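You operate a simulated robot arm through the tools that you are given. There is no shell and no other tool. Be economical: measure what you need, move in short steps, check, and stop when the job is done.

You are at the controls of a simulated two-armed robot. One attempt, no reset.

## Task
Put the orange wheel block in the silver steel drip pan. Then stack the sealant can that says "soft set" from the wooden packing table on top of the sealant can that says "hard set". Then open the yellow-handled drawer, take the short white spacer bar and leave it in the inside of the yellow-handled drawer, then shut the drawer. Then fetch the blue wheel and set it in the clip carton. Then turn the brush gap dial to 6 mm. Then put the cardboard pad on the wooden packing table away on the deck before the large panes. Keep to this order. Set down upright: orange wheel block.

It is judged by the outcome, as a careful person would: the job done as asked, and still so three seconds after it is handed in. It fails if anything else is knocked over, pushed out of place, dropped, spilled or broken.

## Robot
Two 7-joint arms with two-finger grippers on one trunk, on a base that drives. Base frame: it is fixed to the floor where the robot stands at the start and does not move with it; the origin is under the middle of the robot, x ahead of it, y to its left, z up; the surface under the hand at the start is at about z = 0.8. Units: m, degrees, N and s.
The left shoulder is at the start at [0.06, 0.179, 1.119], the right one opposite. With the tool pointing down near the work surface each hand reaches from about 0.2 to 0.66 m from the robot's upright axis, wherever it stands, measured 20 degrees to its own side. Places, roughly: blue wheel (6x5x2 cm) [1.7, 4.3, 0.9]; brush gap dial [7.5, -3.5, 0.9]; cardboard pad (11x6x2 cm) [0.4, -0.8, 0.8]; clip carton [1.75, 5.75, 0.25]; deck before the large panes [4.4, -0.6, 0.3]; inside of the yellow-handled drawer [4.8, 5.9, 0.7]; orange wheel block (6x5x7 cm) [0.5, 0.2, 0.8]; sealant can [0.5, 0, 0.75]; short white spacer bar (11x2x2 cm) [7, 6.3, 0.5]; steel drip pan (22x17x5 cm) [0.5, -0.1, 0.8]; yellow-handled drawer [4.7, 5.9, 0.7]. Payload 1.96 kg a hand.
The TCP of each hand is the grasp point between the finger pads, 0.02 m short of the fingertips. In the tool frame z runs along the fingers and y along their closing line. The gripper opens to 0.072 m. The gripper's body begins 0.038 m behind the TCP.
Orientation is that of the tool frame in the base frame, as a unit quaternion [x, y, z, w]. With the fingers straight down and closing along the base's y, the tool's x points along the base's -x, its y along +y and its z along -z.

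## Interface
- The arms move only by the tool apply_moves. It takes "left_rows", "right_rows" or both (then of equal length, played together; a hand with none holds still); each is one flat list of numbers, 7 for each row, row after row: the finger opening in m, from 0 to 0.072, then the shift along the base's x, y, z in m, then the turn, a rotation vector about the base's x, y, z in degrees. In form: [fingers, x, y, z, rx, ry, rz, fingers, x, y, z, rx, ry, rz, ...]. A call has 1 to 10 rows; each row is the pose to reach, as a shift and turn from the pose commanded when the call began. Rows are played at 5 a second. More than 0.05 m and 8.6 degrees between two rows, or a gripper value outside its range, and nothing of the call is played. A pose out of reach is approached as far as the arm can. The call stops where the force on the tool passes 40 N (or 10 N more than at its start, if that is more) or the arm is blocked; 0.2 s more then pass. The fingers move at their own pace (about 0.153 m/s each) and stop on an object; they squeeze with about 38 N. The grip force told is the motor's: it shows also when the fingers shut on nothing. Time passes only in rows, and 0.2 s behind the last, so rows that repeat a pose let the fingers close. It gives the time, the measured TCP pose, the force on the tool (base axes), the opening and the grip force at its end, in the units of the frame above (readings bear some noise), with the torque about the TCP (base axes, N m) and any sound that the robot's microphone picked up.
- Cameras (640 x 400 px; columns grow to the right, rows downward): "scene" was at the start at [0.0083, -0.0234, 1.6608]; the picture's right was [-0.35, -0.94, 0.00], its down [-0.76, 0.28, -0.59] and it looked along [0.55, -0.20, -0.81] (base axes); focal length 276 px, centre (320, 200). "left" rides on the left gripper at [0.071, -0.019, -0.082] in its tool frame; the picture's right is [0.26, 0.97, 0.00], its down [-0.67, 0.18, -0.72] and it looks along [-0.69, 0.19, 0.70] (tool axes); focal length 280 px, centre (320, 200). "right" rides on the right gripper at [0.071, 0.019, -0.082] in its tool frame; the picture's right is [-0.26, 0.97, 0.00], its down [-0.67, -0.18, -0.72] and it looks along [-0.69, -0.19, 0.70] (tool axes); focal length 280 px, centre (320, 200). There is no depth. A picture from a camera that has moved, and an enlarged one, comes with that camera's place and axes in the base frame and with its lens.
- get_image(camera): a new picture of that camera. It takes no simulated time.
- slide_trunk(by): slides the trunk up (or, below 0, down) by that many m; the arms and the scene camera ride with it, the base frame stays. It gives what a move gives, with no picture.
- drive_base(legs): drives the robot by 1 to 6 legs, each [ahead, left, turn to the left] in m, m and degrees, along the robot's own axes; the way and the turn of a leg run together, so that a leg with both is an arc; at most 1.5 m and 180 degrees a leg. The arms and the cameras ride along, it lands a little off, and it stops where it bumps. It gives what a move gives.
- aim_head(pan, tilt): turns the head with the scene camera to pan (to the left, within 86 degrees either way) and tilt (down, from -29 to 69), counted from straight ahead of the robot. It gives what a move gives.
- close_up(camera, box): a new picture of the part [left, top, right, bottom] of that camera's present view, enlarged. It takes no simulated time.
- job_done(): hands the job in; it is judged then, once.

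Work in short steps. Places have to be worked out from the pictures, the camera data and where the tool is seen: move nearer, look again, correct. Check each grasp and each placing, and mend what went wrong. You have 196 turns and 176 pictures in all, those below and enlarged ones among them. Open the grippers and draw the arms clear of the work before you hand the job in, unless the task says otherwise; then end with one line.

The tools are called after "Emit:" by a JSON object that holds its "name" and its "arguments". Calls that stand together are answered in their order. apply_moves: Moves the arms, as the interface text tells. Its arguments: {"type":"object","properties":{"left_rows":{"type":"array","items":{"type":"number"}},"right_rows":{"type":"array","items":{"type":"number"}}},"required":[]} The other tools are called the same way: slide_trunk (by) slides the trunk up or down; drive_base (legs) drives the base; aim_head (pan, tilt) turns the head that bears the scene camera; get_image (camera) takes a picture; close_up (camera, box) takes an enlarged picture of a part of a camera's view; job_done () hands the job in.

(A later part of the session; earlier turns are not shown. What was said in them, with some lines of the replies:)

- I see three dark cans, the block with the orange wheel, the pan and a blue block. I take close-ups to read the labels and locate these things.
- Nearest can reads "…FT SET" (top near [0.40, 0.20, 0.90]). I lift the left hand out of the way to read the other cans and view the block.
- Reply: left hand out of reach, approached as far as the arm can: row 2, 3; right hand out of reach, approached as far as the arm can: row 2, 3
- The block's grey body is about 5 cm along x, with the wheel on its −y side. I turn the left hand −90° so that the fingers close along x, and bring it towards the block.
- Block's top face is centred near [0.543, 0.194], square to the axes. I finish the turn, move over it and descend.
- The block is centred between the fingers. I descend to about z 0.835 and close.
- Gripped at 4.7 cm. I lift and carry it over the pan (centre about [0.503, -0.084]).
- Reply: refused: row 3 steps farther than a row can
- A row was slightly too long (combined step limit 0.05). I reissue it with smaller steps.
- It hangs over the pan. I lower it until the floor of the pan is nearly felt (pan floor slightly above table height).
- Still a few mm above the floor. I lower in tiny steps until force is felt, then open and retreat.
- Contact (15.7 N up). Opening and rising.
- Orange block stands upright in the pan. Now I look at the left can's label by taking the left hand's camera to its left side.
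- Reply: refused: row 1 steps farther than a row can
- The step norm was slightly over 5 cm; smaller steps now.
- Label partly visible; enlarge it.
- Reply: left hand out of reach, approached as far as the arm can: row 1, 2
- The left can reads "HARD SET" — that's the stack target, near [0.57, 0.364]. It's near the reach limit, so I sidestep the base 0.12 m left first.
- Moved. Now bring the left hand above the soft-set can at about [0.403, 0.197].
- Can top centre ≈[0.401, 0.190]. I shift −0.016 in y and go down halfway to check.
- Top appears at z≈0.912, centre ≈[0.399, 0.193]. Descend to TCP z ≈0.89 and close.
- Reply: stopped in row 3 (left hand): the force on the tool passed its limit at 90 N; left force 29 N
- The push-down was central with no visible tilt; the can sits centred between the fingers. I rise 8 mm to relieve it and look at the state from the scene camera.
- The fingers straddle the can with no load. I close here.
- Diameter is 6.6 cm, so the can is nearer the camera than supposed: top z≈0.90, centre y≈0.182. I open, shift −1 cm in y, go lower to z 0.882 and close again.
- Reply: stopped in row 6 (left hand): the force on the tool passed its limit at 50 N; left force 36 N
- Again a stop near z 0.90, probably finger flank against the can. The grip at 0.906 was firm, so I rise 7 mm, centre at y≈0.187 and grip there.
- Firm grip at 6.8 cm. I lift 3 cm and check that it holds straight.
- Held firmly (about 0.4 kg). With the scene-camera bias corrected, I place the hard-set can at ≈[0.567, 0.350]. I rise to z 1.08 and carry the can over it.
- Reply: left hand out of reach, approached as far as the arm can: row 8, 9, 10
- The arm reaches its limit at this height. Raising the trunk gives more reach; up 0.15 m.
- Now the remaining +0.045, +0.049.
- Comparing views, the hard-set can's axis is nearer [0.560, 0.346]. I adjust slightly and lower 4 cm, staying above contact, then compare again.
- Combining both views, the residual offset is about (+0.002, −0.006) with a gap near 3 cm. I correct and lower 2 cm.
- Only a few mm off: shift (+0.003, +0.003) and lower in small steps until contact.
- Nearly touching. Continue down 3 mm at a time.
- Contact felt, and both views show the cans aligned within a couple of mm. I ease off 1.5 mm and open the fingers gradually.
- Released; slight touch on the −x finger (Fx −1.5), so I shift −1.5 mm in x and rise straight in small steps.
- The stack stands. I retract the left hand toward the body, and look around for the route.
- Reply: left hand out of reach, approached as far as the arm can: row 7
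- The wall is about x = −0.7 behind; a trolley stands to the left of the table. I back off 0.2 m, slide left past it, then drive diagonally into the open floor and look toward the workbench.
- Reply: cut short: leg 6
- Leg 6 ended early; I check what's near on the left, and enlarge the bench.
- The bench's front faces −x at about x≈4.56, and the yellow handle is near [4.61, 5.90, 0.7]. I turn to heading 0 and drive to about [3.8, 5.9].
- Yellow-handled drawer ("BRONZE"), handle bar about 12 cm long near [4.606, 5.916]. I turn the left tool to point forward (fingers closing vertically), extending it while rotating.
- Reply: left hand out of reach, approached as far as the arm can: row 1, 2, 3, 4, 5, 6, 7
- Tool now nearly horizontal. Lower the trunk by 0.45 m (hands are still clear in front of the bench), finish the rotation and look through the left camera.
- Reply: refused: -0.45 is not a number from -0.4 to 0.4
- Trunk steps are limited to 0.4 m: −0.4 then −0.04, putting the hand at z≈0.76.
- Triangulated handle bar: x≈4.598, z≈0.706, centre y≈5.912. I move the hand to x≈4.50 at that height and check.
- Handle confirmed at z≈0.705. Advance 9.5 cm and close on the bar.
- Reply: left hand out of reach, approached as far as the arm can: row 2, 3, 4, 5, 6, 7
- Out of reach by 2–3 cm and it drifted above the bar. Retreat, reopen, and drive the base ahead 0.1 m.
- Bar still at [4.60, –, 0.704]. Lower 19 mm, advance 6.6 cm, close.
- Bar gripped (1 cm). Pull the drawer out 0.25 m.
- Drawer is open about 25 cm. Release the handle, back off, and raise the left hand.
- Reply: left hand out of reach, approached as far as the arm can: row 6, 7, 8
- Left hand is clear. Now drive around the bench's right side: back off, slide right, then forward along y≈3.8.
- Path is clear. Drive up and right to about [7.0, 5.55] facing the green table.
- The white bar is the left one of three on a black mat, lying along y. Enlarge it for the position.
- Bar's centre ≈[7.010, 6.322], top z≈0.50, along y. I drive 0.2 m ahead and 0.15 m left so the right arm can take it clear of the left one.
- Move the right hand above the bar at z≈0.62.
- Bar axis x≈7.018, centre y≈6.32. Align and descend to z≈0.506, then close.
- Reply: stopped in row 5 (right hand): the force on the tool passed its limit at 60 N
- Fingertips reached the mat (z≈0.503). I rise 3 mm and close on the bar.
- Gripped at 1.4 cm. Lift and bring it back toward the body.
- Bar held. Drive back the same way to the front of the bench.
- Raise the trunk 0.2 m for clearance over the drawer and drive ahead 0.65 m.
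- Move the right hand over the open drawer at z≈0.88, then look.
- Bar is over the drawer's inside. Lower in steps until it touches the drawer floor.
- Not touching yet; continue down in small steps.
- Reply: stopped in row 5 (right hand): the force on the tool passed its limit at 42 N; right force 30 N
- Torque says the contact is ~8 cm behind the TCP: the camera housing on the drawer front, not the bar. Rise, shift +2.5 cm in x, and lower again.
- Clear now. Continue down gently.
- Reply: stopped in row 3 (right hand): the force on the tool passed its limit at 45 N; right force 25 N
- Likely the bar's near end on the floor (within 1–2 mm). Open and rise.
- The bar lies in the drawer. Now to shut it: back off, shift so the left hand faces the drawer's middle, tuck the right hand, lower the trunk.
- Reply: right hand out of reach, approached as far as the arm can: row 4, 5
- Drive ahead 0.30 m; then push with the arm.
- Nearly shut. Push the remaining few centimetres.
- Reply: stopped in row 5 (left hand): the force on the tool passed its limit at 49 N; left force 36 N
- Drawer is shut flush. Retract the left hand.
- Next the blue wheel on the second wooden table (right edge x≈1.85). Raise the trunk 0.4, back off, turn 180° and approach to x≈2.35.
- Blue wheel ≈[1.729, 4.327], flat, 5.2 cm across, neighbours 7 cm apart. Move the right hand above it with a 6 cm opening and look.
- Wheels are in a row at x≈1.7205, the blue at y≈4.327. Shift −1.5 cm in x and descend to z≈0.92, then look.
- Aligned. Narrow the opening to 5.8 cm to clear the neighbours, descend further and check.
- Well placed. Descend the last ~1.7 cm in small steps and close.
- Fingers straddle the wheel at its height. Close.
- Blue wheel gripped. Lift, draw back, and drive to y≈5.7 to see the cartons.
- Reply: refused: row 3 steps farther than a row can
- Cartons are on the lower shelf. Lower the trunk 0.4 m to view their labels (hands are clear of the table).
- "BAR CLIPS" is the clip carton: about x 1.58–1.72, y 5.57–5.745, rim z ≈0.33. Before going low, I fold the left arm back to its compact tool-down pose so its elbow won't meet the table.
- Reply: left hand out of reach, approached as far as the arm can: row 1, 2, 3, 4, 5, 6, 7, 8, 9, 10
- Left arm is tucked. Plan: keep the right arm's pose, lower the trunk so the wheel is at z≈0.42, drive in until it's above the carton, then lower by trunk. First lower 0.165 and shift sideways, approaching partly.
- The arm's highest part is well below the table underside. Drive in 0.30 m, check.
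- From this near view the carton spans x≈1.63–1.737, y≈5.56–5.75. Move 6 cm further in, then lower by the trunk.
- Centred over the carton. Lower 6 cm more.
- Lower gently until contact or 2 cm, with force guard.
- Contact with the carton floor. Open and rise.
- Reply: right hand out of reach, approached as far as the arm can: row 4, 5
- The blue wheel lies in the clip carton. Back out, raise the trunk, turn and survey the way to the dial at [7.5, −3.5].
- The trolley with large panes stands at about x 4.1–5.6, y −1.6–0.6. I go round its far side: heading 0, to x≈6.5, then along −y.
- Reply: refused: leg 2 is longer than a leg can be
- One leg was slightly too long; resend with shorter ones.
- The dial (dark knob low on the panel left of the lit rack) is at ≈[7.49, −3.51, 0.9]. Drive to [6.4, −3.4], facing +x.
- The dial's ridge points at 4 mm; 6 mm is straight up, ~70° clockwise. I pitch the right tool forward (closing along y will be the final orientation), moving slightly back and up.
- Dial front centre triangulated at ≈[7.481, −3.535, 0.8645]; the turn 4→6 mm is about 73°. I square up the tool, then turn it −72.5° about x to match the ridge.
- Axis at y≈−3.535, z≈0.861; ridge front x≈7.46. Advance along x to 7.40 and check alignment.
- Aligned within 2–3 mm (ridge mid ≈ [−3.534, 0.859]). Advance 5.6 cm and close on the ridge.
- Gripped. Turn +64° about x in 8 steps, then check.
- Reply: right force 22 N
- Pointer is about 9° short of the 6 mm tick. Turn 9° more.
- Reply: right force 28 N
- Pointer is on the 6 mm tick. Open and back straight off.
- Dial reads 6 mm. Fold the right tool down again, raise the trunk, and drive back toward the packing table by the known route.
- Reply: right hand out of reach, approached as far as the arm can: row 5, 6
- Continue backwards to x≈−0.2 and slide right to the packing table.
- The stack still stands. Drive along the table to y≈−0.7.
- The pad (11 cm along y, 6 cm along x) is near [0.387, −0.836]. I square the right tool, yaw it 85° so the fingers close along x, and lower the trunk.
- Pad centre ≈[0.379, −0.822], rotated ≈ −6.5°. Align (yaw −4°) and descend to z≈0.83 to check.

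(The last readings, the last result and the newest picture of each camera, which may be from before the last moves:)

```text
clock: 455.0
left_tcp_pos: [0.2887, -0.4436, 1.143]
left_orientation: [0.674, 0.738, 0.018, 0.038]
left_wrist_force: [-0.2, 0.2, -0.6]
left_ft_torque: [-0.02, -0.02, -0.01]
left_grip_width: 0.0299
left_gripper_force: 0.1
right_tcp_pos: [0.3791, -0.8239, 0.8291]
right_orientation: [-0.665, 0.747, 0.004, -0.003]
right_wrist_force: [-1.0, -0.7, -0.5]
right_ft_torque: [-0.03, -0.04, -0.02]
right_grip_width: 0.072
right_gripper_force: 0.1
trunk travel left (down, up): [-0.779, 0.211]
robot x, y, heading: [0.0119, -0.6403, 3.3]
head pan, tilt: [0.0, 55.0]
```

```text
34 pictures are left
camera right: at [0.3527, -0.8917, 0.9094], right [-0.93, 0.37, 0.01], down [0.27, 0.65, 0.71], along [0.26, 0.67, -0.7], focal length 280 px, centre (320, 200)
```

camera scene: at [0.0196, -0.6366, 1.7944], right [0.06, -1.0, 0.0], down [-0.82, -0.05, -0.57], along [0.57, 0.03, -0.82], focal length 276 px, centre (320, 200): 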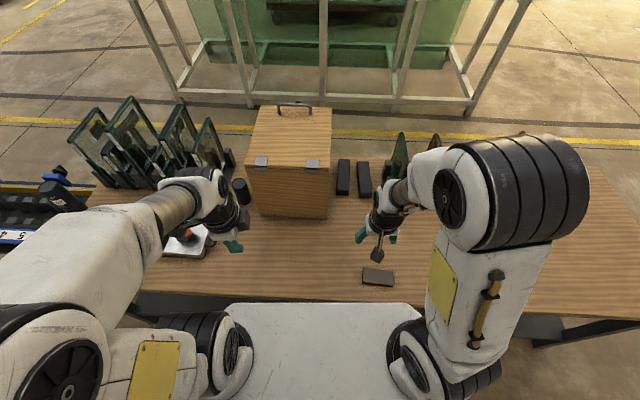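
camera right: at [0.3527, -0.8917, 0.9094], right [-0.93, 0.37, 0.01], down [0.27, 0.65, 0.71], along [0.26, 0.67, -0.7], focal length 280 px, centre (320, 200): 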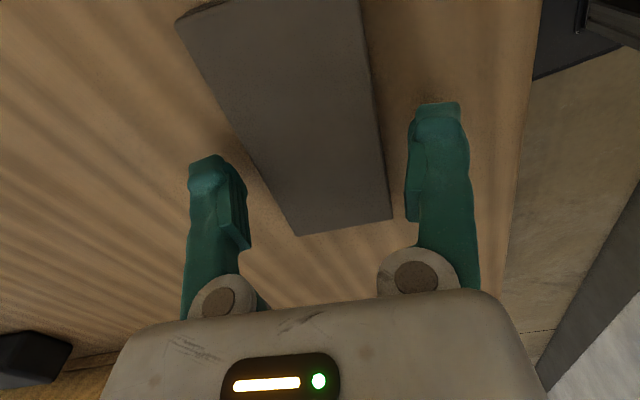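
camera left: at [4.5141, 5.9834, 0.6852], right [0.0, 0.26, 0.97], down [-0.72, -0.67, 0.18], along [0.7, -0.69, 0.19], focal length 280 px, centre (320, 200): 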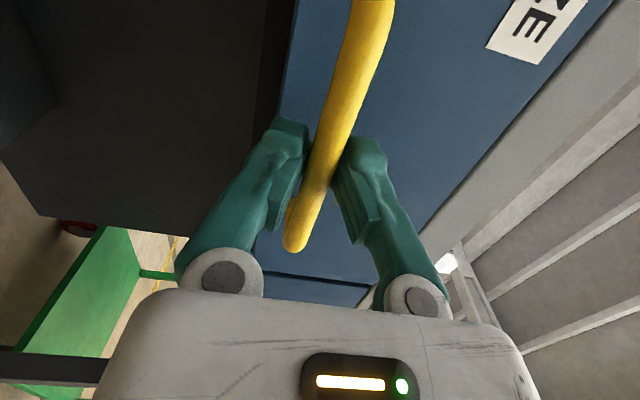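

Aligned within a few mm. Shift +4 mm and descend to z≈0.80, then close.

Emit:
{"name": "apply_moves", "arguments": {"right_rows": [0.072, 0.004, 0.004, -0.015, 0, 0, 0.5, 0.072, 0.004, 0.004, -0.028, 0, 0, 0.5, 0.072, 0.004, 0.004, -0.031, 0, 0, 0.5, 0.03, 0.004, 0.004, -0.031, 0, 0, 0.5, 0.03, 0.004, 0.004, -0.031, 0, 0, 0.5]}}

Emit:
{"name": "get_image", "arguments": {"camera": "right"}}

```text
clock: 455.4
left_tcp_pos: [0.287, -0.4417, 1.1443]
left_orientation: [0.674, 0.737, 0.02, 0.038]
left_wrist_force: [-0.3, -0.4, 0.9]
left_ft_torque: [0.0, 0.01, 0.05]
left_grip_width: 0.0301
left_gripper_force: 0.0
right_tcp_pos: [0.3806, -0.8189, 0.8173]
right_orientation: [-0.668, 0.744, 0.002, -0.002]
right_wrist_force: [-6.8, 2.1, 21.9]
right_ft_torque: [-0.06, -0.79, -0.01]
right_grip_width: 0.0708
right_gripper_force: 0.0
trunk travel left (down, up): [-0.779, 0.211]
robot x, y, heading: [0.011, -0.637, 3.3]
head pan, tilt: [0.0, 55.0]
stopped in row 2 (right hand): the force on the tool passed its limit at 66 N (the readings are from after the stop); the commanded pose is now the measured one
```

```text
33 pictures are left
camera right: at [0.3552, -0.8869, 0.8981], right [-0.93, 0.36, 0.01], down [0.26, 0.65, 0.71], along [0.26, 0.67, -0.7], focal length 280 px, centre (320, 200)
```

right: 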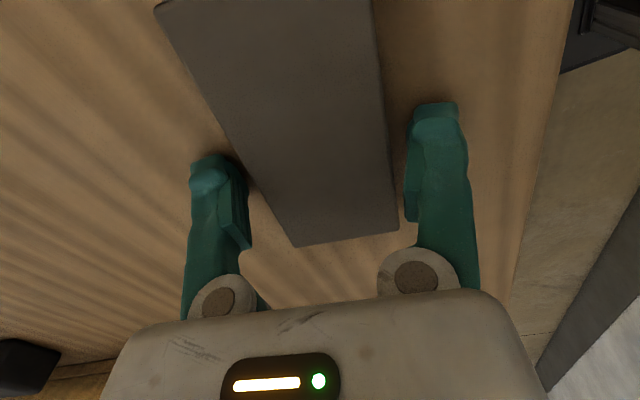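

The +x fingertip landed on the pad edge: the pad is ~6.5 cm wide and I'm 2–3 mm off. Rise, shift +2.5 mm x, descend.

Emit:
{"name": "apply_moves", "arguments": {"right_rows": [0.072, 0, 0, 0.012, 0, 0, 0, 0.072, 0.0025, 0, 0.012, 0, 0, 0, 0.072, 0.0025, 0, 0.002, 0, 0, 0, 0.072, 0.0025, 0, -0.006, 0, 0, 0, 0.072, 0.0025, 0, -0.013, 0, 0, 0, 0.072, 0.0025, 0, -0.013, 0, 0, 0]}}

Emit:
{"name": "get_image", "arguments": {"camera": "right"}}

```text
clock: 456.4
left_tcp_pos: [0.2868, -0.4425, 1.1442]
left_orientation: [0.675, 0.737, 0.019, 0.039]
left_wrist_force: [0.4, 0.2, 0.0]
left_ft_torque: [-0.02, 0.0, 0.02]
left_grip_width: 0.0302
left_gripper_force: 0.2
right_tcp_pos: [0.3851, -0.82, 0.8177]
right_orientation: [-0.668, 0.744, 0.002, -0.002]
right_wrist_force: [-5.3, 0.4, 16.6]
right_ft_torque: [-0.08, -0.6, 0.01]
right_grip_width: 0.071
right_gripper_force: 0.1
trunk travel left (down, up): [-0.779, 0.211]
robot x, y, heading: [0.0044, -0.637, 3.2]
head pan, tilt: [0.0, 55.0]
stopped in row 4 (right hand): the force on the tool passed its limit at 43 N (the readings are from after the stop); the commanded pose is now the measured one
```

```text
32 pictures are left
camera right: at [0.3588, -0.8882, 0.898], right [-0.93, 0.36, 0.0], down [0.26, 0.65, 0.71], along [0.26, 0.67, -0.7], focal length 280 px, centre (320, 200)
```

right: 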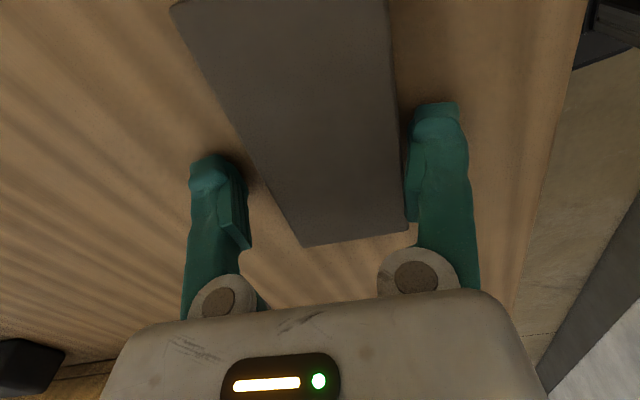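

The contact is likely the fingertip on the table itself (z≈0.797), with the fingers straddling the pad. Rise 2 mm, centre −3 mm x, and close.

Emit:
{"name": "apply_moves", "arguments": {"right_rows": [0.072, 0, 0, 0.003, 0, 0, 0, 0.072, -0.003, 0, 0.003, 0, 0, 0, 0.03, -0.003, 0, 0.003, 0, 0, 0, 0.03, -0.003, 0, 0.003, 0, 0, 0, 0.03, -0.003, 0, 0.003, 0, 0, 0]}}

Emit:
{"name": "get_image", "arguments": {"camera": "right"}}

```text
clock: 457.6
left_tcp_pos: [0.2879, -0.4423, 1.1433]
left_orientation: [0.675, 0.737, 0.02, 0.037]
left_wrist_force: [0.3, 0.2, 0.2]
left_ft_torque: [-0.01, 0.0, 0.02]
left_grip_width: 0.03
left_gripper_force: 0.1
right_tcp_pos: [0.3838, -0.8205, 0.8188]
right_orientation: [-0.668, 0.744, 0.001, -0.003]
right_wrist_force: [1.0, -0.3, 6.1]
right_ft_torque: [-0.04, -0.26, 0.08]
right_grip_width: 0.0528
right_gripper_force: 37.7
trunk travel left (down, up): [-0.779, 0.211]
robot x, y, heading: [0.0097, -0.6401, 3.2]
head pan, tilt: [0.0, 55.0]
```

```text
31 pictures are left
camera right: at [0.3575, -0.8888, 0.9], right [-0.93, 0.36, 0.0], down [0.26, 0.65, 0.71], along [0.26, 0.67, -0.7], focal length 280 px, centre (320, 200)
```

right: 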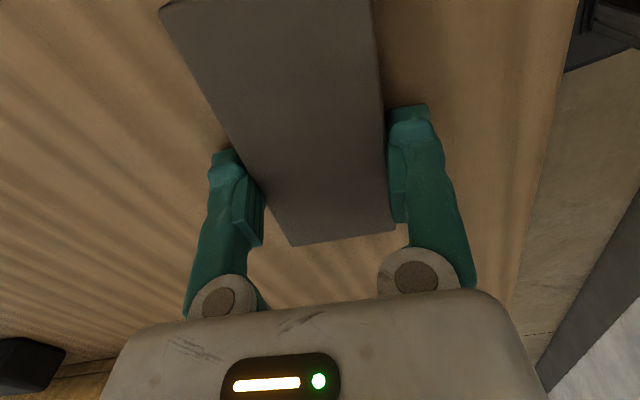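

Gripped (5.3 cm). Lift and check it holds level.

Emit:
{"name": "apply_moves", "arguments": {"right_rows": [0.03, 0, 0, 0.02, 0, 0, 0, 0.03, 0, 0, 0.06, 0, 0, 0, 0.03, 0, 0, 0.1, 0, 0, 0, 0.03, -0.02, 0, 0.14, 0, 0, 0, 0.03, -0.04, 0, 0.18, 0, 0, 0]}}

Emit:
{"name": "get_image", "arguments": {"camera": "right"}}

Emit:
{"name": "aim_head", "arguments": {"pan": -70, "tilt": 20}}

Emit:
{"name": "get_image", "arguments": {"camera": "scene"}}

```text
clock: 458.8
left_tcp_pos: [0.2863, -0.443, 1.144]
left_orientation: [0.675, 0.737, 0.019, 0.038]
left_wrist_force: [-0.6, -0.1, -0.4]
left_ft_torque: [-0.01, -0.02, -0.04]
left_grip_width: 0.0299
left_gripper_force: 0.0
right_tcp_pos: [0.3407, -0.8226, 0.9997]
right_orientation: [-0.668, 0.744, 0.001, -0.002]
right_wrist_force: [-0.7, 0.1, -1.5]
right_ft_torque: [-0.01, 0.04, 0.0]
right_grip_width: 0.0528
right_gripper_force: 38.4
trunk travel left (down, up): [-0.779, 0.211]
robot x, y, heading: [0.0088, -0.6379, 3.3]
head pan, tilt: [0.0, 55.0]
```

```text
30 pictures are left
camera right: at [0.3149, -0.8902, 1.0804], right [-0.93, 0.36, 0.0], down [0.26, 0.65, 0.71], along [0.26, 0.67, -0.7], focal length 280 px, centre (320, 200)
```

right: 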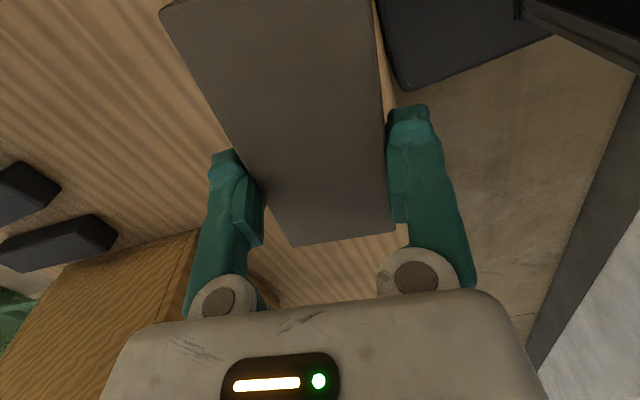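

```text
clock: 460.2
left_tcp_pos: [0.2887, -0.4434, 1.144]
left_orientation: [0.675, 0.737, 0.019, 0.037]
left_wrist_force: [1.0, -0.5, -1.1]
left_ft_torque: [0.0, -0.03, 0.02]
left_grip_width: 0.0298
left_gripper_force: 0.0
right_tcp_pos: [0.3434, -0.8228, 0.9989]
right_orientation: [-0.668, 0.745, 0.002, -0.004]
right_wrist_force: [-0.1, -0.2, 0.2]
right_ft_torque: [-0.01, 0.02, -0.01]
right_grip_width: 0.0525
right_gripper_force: 38.0
trunk travel left (down, up): [-0.779, 0.211]
robot x, y, heading: [0.0086, -0.6345, 3.2]
head pan, tilt: [-70.0, 20.0]
```

```text
29 pictures are left
camera scene: at [-0.0154, -0.7262, 1.7264], right [-0.92, -0.39, 0.0], down [-0.14, 0.31, -0.94], along [0.37, -0.86, -0.34], focal length 276 px, centre (320, 200)
```

scene: 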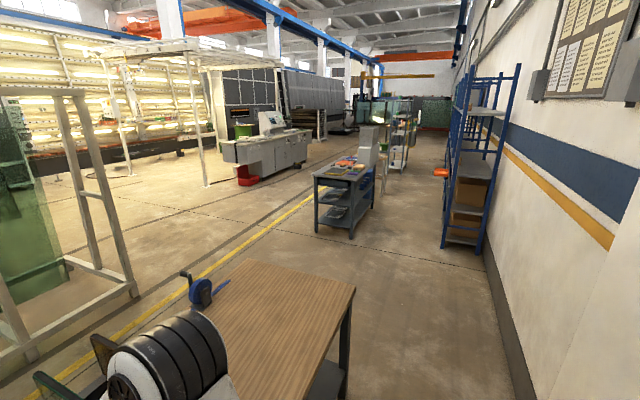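

Pad held. I'll go round the table's south end (corridor y≈−2.75), then into the aisle between frame and trolley.

Emit:
{"name": "drive_base", "arguments": {"legs": [[-0.1, -1.2, -3.2], [0, -0.92, 0], [1.4, 0, 0], [1.4, 0, 0], [1.1, 0, 0]]}}

Emit:
{"name": "aim_head", "arguments": {"pan": 50, "tilt": 30}}

Emit:
{"name": "get_image", "arguments": {"camera": "scene"}}

```text
clock: 489.1
left_tcp_pos: [4.2052, -2.5283, 1.1441]
left_orientation: [0.696, 0.717, 0.018, 0.038]
left_wrist_force: [0.2, 0.1, 0.8]
left_ft_torque: [-0.02, -0.02, 0.03]
left_grip_width: 0.03
left_gripper_force: 0.0
right_tcp_pos: [4.2363, -2.9104, 0.9989]
right_orientation: [-0.645, 0.764, 0.002, -0.003]
right_wrist_force: [-0.6, 0.5, -0.6]
right_ft_torque: [0.0, 0.01, 0.0]
right_grip_width: 0.0525
right_gripper_force: 37.8
trunk travel left (down, up): [-0.779, 0.211]
robot x, y, heading: [3.9156, -2.706, -0.2]
head pan, tilt: [-70.0, 20.0]
```

```text
clock: 491.1
left_tcp_pos: [4.2049, -2.5275, 1.1434]
left_orientation: [0.696, 0.716, 0.018, 0.038]
left_wrist_force: [0.1, -0.3, 0.1]
left_ft_torque: [-0.02, -0.02, -0.02]
left_grip_width: 0.03
left_gripper_force: 0.1
right_tcp_pos: [4.2349, -2.9111, 1.0002]
right_orientation: [-0.644, 0.765, 0.002, -0.003]
right_wrist_force: [-0.1, 0.2, 0.1]
right_ft_torque: [0.01, -0.03, -0.03]
right_grip_width: 0.0527
right_gripper_force: 37.8
trunk travel left (down, up): [-0.779, 0.211]
robot x, y, heading: [3.9091, -2.7088, -0.3]
head pan, tilt: [50.0, 30.0]
```

```text
28 pictures are left
camera scene: at [3.9108, -2.6358, 1.7104], right [0.76, -0.65, 0.0], down [-0.32, -0.38, -0.87], along [0.56, 0.66, -0.5], focal length 276 px, centre (320, 200)
```

scene: 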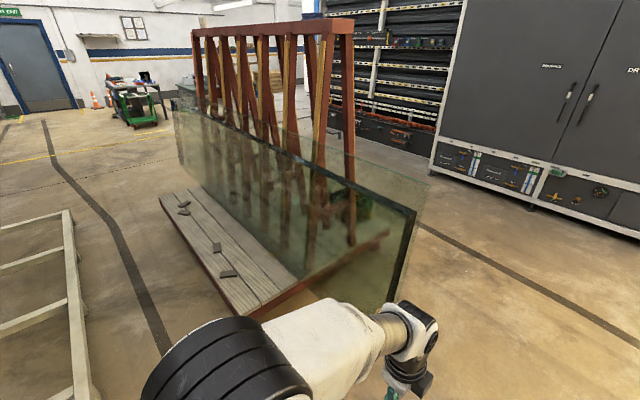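

The deck strip (x≈4.25–4.65) lies along the aisle; blocks lie on it near y −1.13, −0.82 and −0.04, so I'll put the pad near [4.42, −0.45]. Slide left into the aisle at x≈3.85.

Emit:
{"name": "drive_base", "arguments": {"legs": [[-0.06, 0.5, 0.3], [0, 0.7, 0]]}}

Emit:
{"name": "aim_head", "arguments": {"pan": 35, "tilt": 50}}

Emit:
{"name": "get_image", "arguments": {"camera": "scene"}}

```text
clock: 497.5
left_tcp_pos: [4.1524, -1.3315, 1.1436]
left_orientation: [0.699, 0.714, 0.016, 0.039]
left_wrist_force: [-0.8, -0.5, -0.3]
left_ft_torque: [-0.02, -0.01, -0.01]
left_grip_width: 0.03
left_gripper_force: 0.0
right_tcp_pos: [4.1823, -1.7136, 0.9988]
right_orientation: [-0.644, 0.765, 0.002, -0.003]
right_wrist_force: [-0.9, -0.4, -0.1]
right_ft_torque: [0.0, 0.01, 0.04]
right_grip_width: 0.0526
right_gripper_force: 37.9
trunk travel left (down, up): [-0.779, 0.211]
robot x, y, heading: [3.859, -1.5086, -0.2]
head pan, tilt: [50.0, 30.0]
```

```text
clock: 498.3
left_tcp_pos: [4.1526, -1.3309, 1.1421]
left_orientation: [0.699, 0.714, 0.018, 0.038]
left_wrist_force: [-0.6, -0.2, 0.3]
left_ft_torque: [0.01, 0.01, -0.02]
left_grip_width: 0.03
left_gripper_force: 0.0
right_tcp_pos: [4.1824, -1.7138, 0.9992]
right_orientation: [-0.644, 0.765, 0.003, -0.003]
right_wrist_force: [0.4, 0.4, -0.2]
right_ft_torque: [0.01, -0.01, 0.0]
right_grip_width: 0.0525
right_gripper_force: 38.2
trunk travel left (down, up): [-0.779, 0.211]
robot x, y, heading: [3.8596, -1.5105, -0.8]
head pan, tilt: [35.0, 50.0]
```

```text
27 pictures are left
camera scene: at [3.8633, -1.4629, 1.6809], right [0.57, -0.82, 0.0], down [-0.63, -0.43, -0.64], along [0.53, 0.36, -0.77], focal length 276 px, centre (320, 200)
```

scene: 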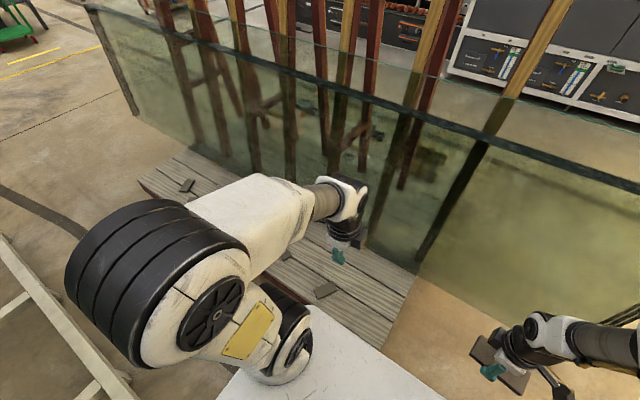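

Clear. Continue left 1.25 m.

Emit:
{"name": "drive_base", "arguments": {"legs": [[-0.02, 1.25, 0.8]]}}

Emit:
{"name": "aim_head", "arguments": {"pan": 0, "tilt": 50}}

Emit:
{"name": "get_image", "arguments": {"camera": "scene"}}

Emit:
{"name": "get_image", "arguments": {"camera": "right"}}

```text
clock: 504.7
left_tcp_pos: [4.1373, -0.0616, 1.1443]
left_orientation: [0.695, 0.718, 0.018, 0.038]
left_wrist_force: [-0.8, -0.2, -0.4]
left_ft_torque: [-0.01, 0.0, 0.03]
left_grip_width: 0.0301
left_gripper_force: 0.0
right_tcp_pos: [4.1687, -0.4437, 0.9998]
right_orientation: [-0.646, 0.763, 0.002, -0.003]
right_wrist_force: [-1.3, -0.3, 0.2]
right_ft_torque: [0.04, 0.02, 0.05]
right_grip_width: 0.0523
right_gripper_force: 38.4
trunk travel left (down, up): [-0.779, 0.211]
robot x, y, heading: [3.8449, -0.2419, 0.2]
head pan, tilt: [35.0, 50.0]
```

```text
clock: 505.7
left_tcp_pos: [4.1373, -0.0619, 1.1436]
left_orientation: [0.695, 0.718, 0.018, 0.038]
left_wrist_force: [0.2, -0.2, 0.9]
left_ft_torque: [0.01, -0.01, -0.02]
left_grip_width: 0.0302
left_gripper_force: 0.1
right_tcp_pos: [4.1701, -0.4431, 0.9998]
right_orientation: [-0.646, 0.763, 0.002, -0.004]
right_wrist_force: [0.0, -0.8, -0.1]
right_ft_torque: [-0.02, 0.02, 0.01]
right_grip_width: 0.0526
right_gripper_force: 38.6
trunk travel left (down, up): [-0.779, 0.211]
robot x, y, heading: [3.8443, -0.2449, 0.1]
head pan, tilt: [0.0, 50.0]
```

```text
26 pictures are left
camera scene: at [3.8624, -0.2403, 1.6809], right [0.0, -1.0, 0.0], down [-0.77, 0.0, -0.64], along [0.64, 0.0, -0.77], focal length 276 px, centre (320, 200)
```

scene: 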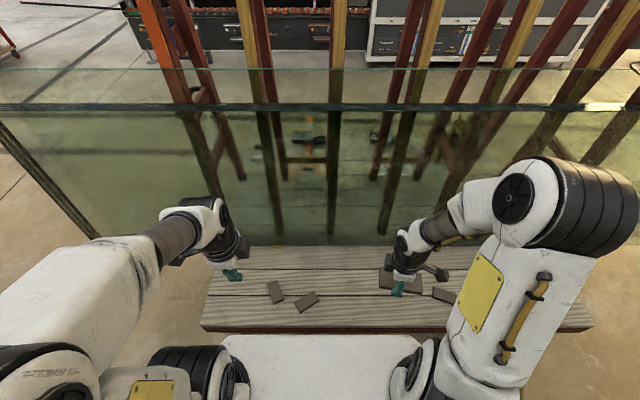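

```text
25 pictures are left
camera right: at [4.14, -0.5105, 1.0795], right [-0.91, 0.42, 0.01], down [0.3, 0.64, 0.71], along [0.29, 0.65, -0.7], focal length 280 px, centre (320, 200)
```

right: 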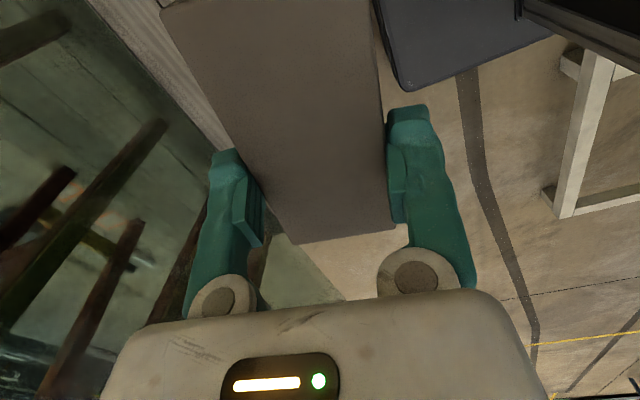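

The free spot is around [4.43, −0.52]. Extend the right arm over it and down to z≈0.83, then lower by trunk.

Emit:
{"name": "apply_moves", "arguments": {"right_rows": [0.03, 0.035, -0.01, -0.025, 0, 0, 0, 0.03, 0.07, -0.02, -0.05, 0, 0, 0, 0.03, 0.105, -0.03, -0.075, 0, 0, 0, 0.03, 0.14, -0.04, -0.1, 0, 0, 0, 0.03, 0.175, -0.05, -0.125, 0, 0, 0, 0.03, 0.21, -0.06, -0.145, 0, 0, 0, 0.03, 0.245, -0.07, -0.165, 0, 0, 0, 0.03, 0.26, -0.075, -0.17, 0, 0, 0]}}

Emit:
{"name": "slide_trunk", "arguments": {"by": -0.35}}

Emit:
{"name": "get_image", "arguments": {"camera": "scene"}}

Emit:
{"name": "get_image", "arguments": {"camera": "right"}}

```text
clock: 507.5
left_tcp_pos: [4.1368, -0.0612, 1.1435]
left_orientation: [0.695, 0.717, 0.018, 0.038]
left_wrist_force: [-0.5, 0.6, -0.4]
left_ft_torque: [0.0, -0.03, -0.01]
left_grip_width: 0.0298
left_gripper_force: 0.0
right_tcp_pos: [4.4289, -0.5206, 0.8305]
right_orientation: [-0.646, 0.763, 0.004, -0.004]
right_wrist_force: [-0.2, -0.2, 0.7]
right_ft_torque: [0.0, 0.0, -0.02]
right_grip_width: 0.0526
right_gripper_force: 37.8
trunk travel left (down, up): [-0.779, 0.211]
robot x, y, heading: [3.8432, -0.2421, -0.0]
head pan, tilt: [0.0, 50.0]
```

```text
clock: 510.9
left_tcp_pos: [4.137, -0.0626, 0.794]
left_orientation: [0.695, 0.718, 0.018, 0.038]
left_wrist_force: [0.8, -0.1, -0.4]
left_ft_torque: [0.03, 0.01, 0.0]
left_grip_width: 0.0299
left_gripper_force: 0.1
right_tcp_pos: [4.4293, -0.5207, 0.4815]
right_orientation: [-0.647, 0.763, 0.002, -0.004]
right_wrist_force: [-0.6, -0.1, 0.2]
right_ft_torque: [-0.01, -0.01, -0.01]
right_grip_width: 0.0526
right_gripper_force: 37.5
trunk travel left (down, up): [-0.429, 0.561]
robot x, y, heading: [3.8485, -0.2424, 0.1]
head pan, tilt: [0.0, 50.0]
```

```text
24 pictures are left
camera scene: at [3.8624, -0.2404, 1.3309], right [0.0, -1.0, 0.0], down [-0.77, 0.0, -0.64], along [0.64, 0.0, -0.77], focal length 276 px, centre (320, 200)
```

scene: 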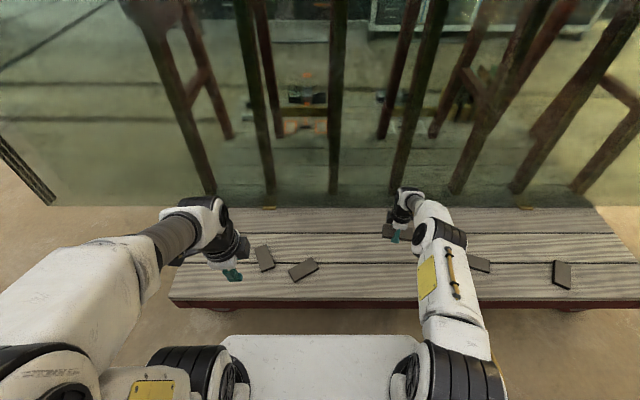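

```text
23 pictures are left
camera right: at [4.4003, -0.5871, 0.5613], right [-0.91, 0.42, 0.01], down [0.3, 0.64, 0.71], along [0.29, 0.65, -0.7], focal length 280 px, centre (320, 200)
```

right: 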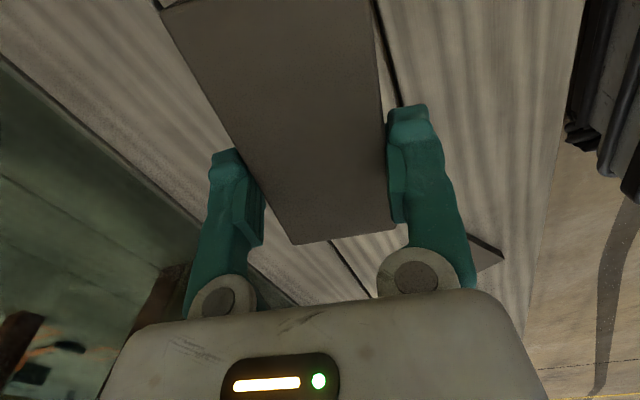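

Clear below. Lower trunk 0.1 m more, then small arm steps to contact.

Emit:
{"name": "slide_trunk", "arguments": {"by": -0.1}}

Emit:
{"name": "apply_moves", "arguments": {"right_rows": [0.03, 0, 0, -0.01, 0, 0, 0, 0.03, 0, 0, -0.018, 0, 0, 0, 0.03, 0, 0, -0.026, 0, 0, 0, 0.03, 0, 0, -0.034, 0, 0, 0, 0.03, 0, 0, -0.042, 0, 0, 0]}}

Emit:
{"name": "get_image", "arguments": {"camera": "right"}}

```text
clock: 512.3
left_tcp_pos: [4.1364, -0.0623, 0.694]
left_orientation: [0.695, 0.718, 0.018, 0.038]
left_wrist_force: [0.0, 0.3, 0.5]
left_ft_torque: [-0.02, -0.02, 0.0]
left_grip_width: 0.03
left_gripper_force: 0.0
right_tcp_pos: [4.4302, -0.5208, 0.3811]
right_orientation: [-0.647, 0.763, 0.002, -0.002]
right_wrist_force: [-0.2, -0.2, -0.1]
right_ft_torque: [-0.02, 0.02, 0.0]
right_grip_width: 0.0523
right_gripper_force: 38.2
trunk travel left (down, up): [-0.329, 0.661]
robot x, y, heading: [3.8443, -0.2419, 0.0]
head pan, tilt: [0.0, 50.0]
```

```text
clock: 513.5
left_tcp_pos: [4.1374, -0.0631, 0.6942]
left_orientation: [0.695, 0.718, 0.018, 0.038]
left_wrist_force: [0.5, 0.3, -0.5]
left_ft_torque: [0.02, -0.01, 0.01]
left_grip_width: 0.03
left_gripper_force: 0.0
right_tcp_pos: [4.4268, -0.5192, 0.3486]
right_orientation: [-0.646, 0.763, 0.0, -0.002]
right_wrist_force: [0.4, 0.1, -0.3]
right_ft_torque: [0.01, -0.01, 0.01]
right_grip_width: 0.0527
right_gripper_force: 38.2
right hand out of reach, approached as far as the arm can: row 4, 5
trunk travel left (down, up): [-0.329, 0.661]
robot x, y, heading: [3.8443, -0.2432, 0.1]
head pan, tilt: [0.0, 50.0]
```

```text
22 pictures are left
camera right: at [4.3966, -0.586, 0.4287], right [-0.91, 0.42, 0.0], down [0.29, 0.64, 0.71], along [0.29, 0.65, -0.7], focal length 280 px, centre (320, 200)
```

right: 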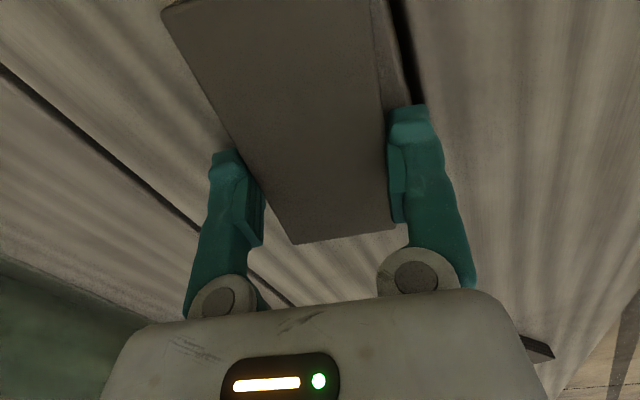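

The arm is at its lower limit. Raise the hand 3 cm, lower the trunk 5 cm, then continue with guarded steps.

Emit:
{"name": "apply_moves", "arguments": {"right_rows": [0.03, 0, 0, 0.025, 0, 0, 0, 0.03, 0, 0, 0.04, 0, 0, 0]}}

Emit:
{"name": "slide_trunk", "arguments": {"by": -0.06}}

Emit:
{"name": "apply_moves", "arguments": {"right_rows": [0.03, 0, 0, -0.005, 0, 0, 0, 0.03, 0, 0, -0.01, 0, 0, 0, 0.03, 0, 0, -0.015, 0, 0, 0, 0.03, 0, 0, -0.02, 0, 0, 0]}}

```text
clock: 514.1
left_tcp_pos: [4.1365, -0.0614, 0.693]
left_orientation: [0.695, 0.718, 0.018, 0.037]
left_wrist_force: [0.1, 0.7, -0.7]
left_ft_torque: [-0.01, 0.04, 0.01]
left_grip_width: 0.0302
left_gripper_force: 0.0
right_tcp_pos: [4.4264, -0.521, 0.3878]
right_orientation: [-0.647, 0.762, 0.002, -0.003]
right_wrist_force: [0.7, 0.1, 0.6]
right_ft_torque: [-0.02, 0.01, 0.01]
right_grip_width: 0.0526
right_gripper_force: 38.0
trunk travel left (down, up): [-0.329, 0.661]
robot x, y, heading: [3.8427, -0.2411, 0.1]
head pan, tilt: [0.0, 50.0]
```

```text
clock: 514.9
left_tcp_pos: [4.1364, -0.0622, 0.6427]
left_orientation: [0.695, 0.718, 0.019, 0.038]
left_wrist_force: [0.1, 0.3, -0.4]
left_ft_torque: [-0.01, 0.02, -0.01]
left_grip_width: 0.0302
left_gripper_force: 0.0
right_tcp_pos: [4.427, -0.5211, 0.3394]
right_orientation: [-0.647, 0.763, 0.002, -0.002]
right_wrist_force: [-6.7, 2.2, 11.6]
right_ft_torque: [0.02, 0.13, -0.07]
right_grip_width: 0.0525
right_gripper_force: 37.8
trunk travel left (down, up): [-0.277, 0.713]
robot x, y, heading: [3.8436, -0.2418, -0.2]
head pan, tilt: [0.0, 50.0]
stopped: the force on the tool passed its limit at 46 N (the readings are from after the stop); the commanded pose is now the measured one
```

```text
clock: 515.3
left_tcp_pos: [4.1348, -0.0611, 0.6432]
left_orientation: [0.695, 0.718, 0.019, 0.04]
left_wrist_force: [0.1, 1.0, -0.7]
left_ft_torque: [0.03, -0.05, -0.02]
left_grip_width: 0.0299
left_gripper_force: 0.0
right_tcp_pos: [4.4291, -0.5214, 0.3401]
right_orientation: [-0.647, 0.762, 0.0, -0.002]
right_wrist_force: [-9.8, 2.2, 25.2]
right_ft_torque: [0.02, 0.22, -0.04]
right_grip_width: 0.0525
right_gripper_force: 37.9
trunk travel left (down, up): [-0.277, 0.713]
robot x, y, heading: [3.8458, -0.2409, -0.0]
head pan, tilt: [0.0, 50.0]
stopped in row 2 (right hand): the force on the tool passed its limit at 43 N (the readings are from after the stop); the commanded pose is now the measured one
```

The pad rests on the deck (contact at z≈0.34). Open, then rise straight.

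Emit:
{"name": "apply_moves", "arguments": {"right_rows": [0.03, 0, 0, 0.001, 0, 0, 0, 0.072, 0, 0, 0.001, 0, 0, 0, 0.072, 0, 0, 0.001, 0, 0, 0, 0.072, 0, 0, 0.03, 0, 0, 0, 0.072, 0, 0, 0.06, 0, 0, 0]}}

Emit:
{"name": "slide_trunk", "arguments": {"by": 0.3}}

Emit:
{"name": "get_image", "arguments": {"camera": "right"}}

Emit:
{"name": "get_image", "arguments": {"camera": "scene"}}

```text
clock: 516.5
left_tcp_pos: [4.1358, -0.063, 0.6425]
left_orientation: [0.695, 0.718, 0.018, 0.038]
left_wrist_force: [-0.3, -1.1, 1.2]
left_ft_torque: [0.02, 0.01, 0.03]
left_grip_width: 0.0303
left_gripper_force: 0.1
right_tcp_pos: [4.428, -0.5202, 0.3949]
right_orientation: [-0.646, 0.763, 0.003, -0.003]
right_wrist_force: [0.0, -0.4, 0.4]
right_ft_torque: [0.01, 0.01, -0.01]
right_grip_width: 0.0721
right_gripper_force: 0.2
trunk travel left (down, up): [-0.277, 0.713]
robot x, y, heading: [3.8462, -0.2378, -0.1]
head pan, tilt: [0.0, 50.0]
```

```text
clock: 519.5
left_tcp_pos: [4.1359, -0.0627, 0.9424]
left_orientation: [0.695, 0.718, 0.018, 0.038]
left_wrist_force: [0.4, 0.4, -0.1]
left_ft_torque: [0.0, -0.01, -0.01]
left_grip_width: 0.0298
left_gripper_force: 0.0
right_tcp_pos: [4.4277, -0.5217, 0.6963]
right_orientation: [-0.647, 0.763, 0.003, -0.002]
right_wrist_force: [0.3, 0.5, 0.3]
right_ft_torque: [-0.01, -0.01, -0.01]
right_grip_width: 0.0718
right_gripper_force: 0.0
trunk travel left (down, up): [-0.577, 0.413]
robot x, y, heading: [3.8454, -0.2445, -0.3]
head pan, tilt: [0.0, 50.0]
```

```text
21 pictures are left
camera right: at [4.3979, -0.5872, 0.7765], right [-0.91, 0.42, 0.01], down [0.3, 0.64, 0.71], along [0.29, 0.65, -0.7], focal length 280 px, centre (320, 200)
```

right: 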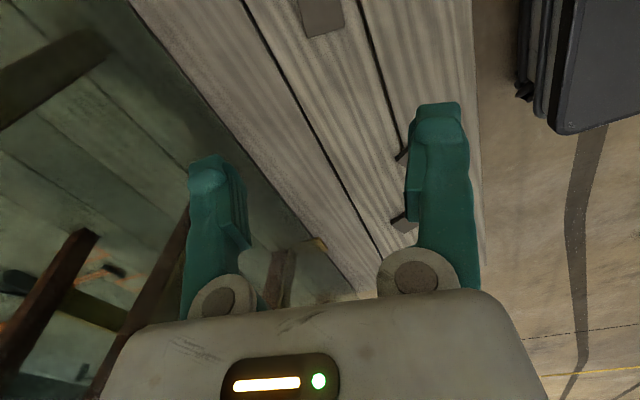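

```text
20 pictures are left
camera scene: at [3.8625, -0.2404, 1.4794], right [0.0, -1.0, 0.0], down [-0.77, 0.0, -0.64], along [0.64, 0.0, -0.77], focal length 276 px, centre (320, 200)
```

scene: 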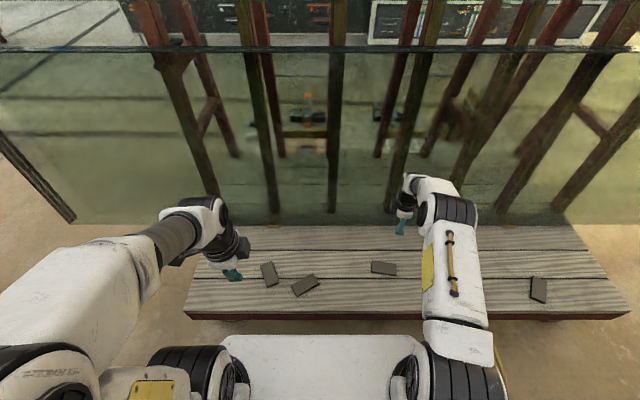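

The pad lies flat on the deck before the panes. Draw the right hand back clear.

Emit:
{"name": "apply_moves", "arguments": {"right_rows": [0.072, -0.04, 0.01, 0.02, 0, 0, 0, 0.072, -0.08, 0.02, 0.04, 0, 0, 0, 0.072, -0.12, 0.03, 0.06, 0, 0, 0, 0.072, -0.16, 0.04, 0.08, 0, 0, 0, 0.072, -0.2, 0.05, 0.1, 0, 0, 0, 0.072, -0.235, 0.06, 0.12, 0, 0, 0], "left_rows": [0.06, 0, 0, 0, 0, 0, 0, 0.072, 0, 0, 0, 0, 0, 0, 0.072, 0, 0, 0, 0, 0, 0, 0.072, 0, 0, 0, 0, 0, 0, 0.072, 0, 0, 0, 0, 0, 0, 0.072, 0, 0, 0, 0, 0, 0]}}

Emit:
{"name": "get_image", "arguments": {"camera": "scene"}}

```text
clock: 520.9
left_tcp_pos: [4.1358, -0.0617, 0.9421]
left_orientation: [0.695, 0.718, 0.019, 0.038]
left_wrist_force: [-0.9, -1.3, 0.2]
left_ft_torque: [-0.03, -0.02, -0.02]
left_grip_width: 0.0721
left_gripper_force: 0.0
right_tcp_pos: [4.1928, -0.4591, 0.8159]
right_orientation: [-0.647, 0.763, 0.001, -0.002]
right_wrist_force: [-0.9, -0.8, -0.5]
right_ft_torque: [0.0, 0.01, 0.0]
right_grip_width: 0.0719
right_gripper_force: 0.2
trunk travel left (down, up): [-0.577, 0.413]
robot x, y, heading: [3.8467, -0.2426, 0.1]
head pan, tilt: [0.0, 50.0]
```

```text
19 pictures are left
camera scene: at [3.8608, -0.2398, 1.4794], right [0.0, -1.0, 0.0], down [-0.77, 0.0, -0.64], along [0.64, 0.0, -0.77], focal length 276 px, centre (320, 200)
```

scene: 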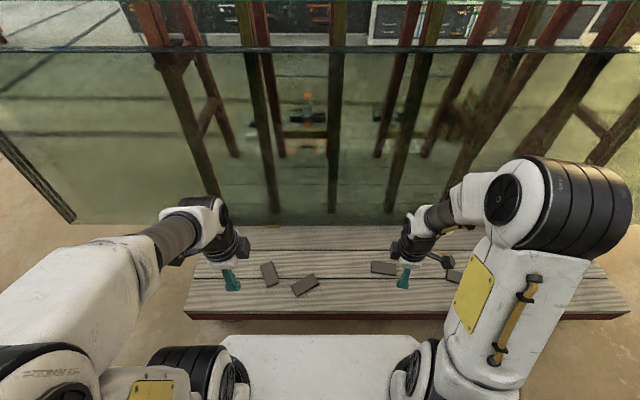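

All six steps have been done in order, the grippers are open and the arms are clear, so I hand the job in.

Emit:
{"name": "job_done", "arguments": {}}

```text
The job is handed in.
```

I did all six steps in the order you gave and handed the job in. The orange block is upright in the steel drip pan, "soft set" is stacked on "hard set", the white spacer bar is in the shut yellow-handled drawer, the blue wheel is in the "BAR CLIPS" carton, the brush gap dial reads 6 mm, and the cardboard pad lies flat on the deck before the large panes.
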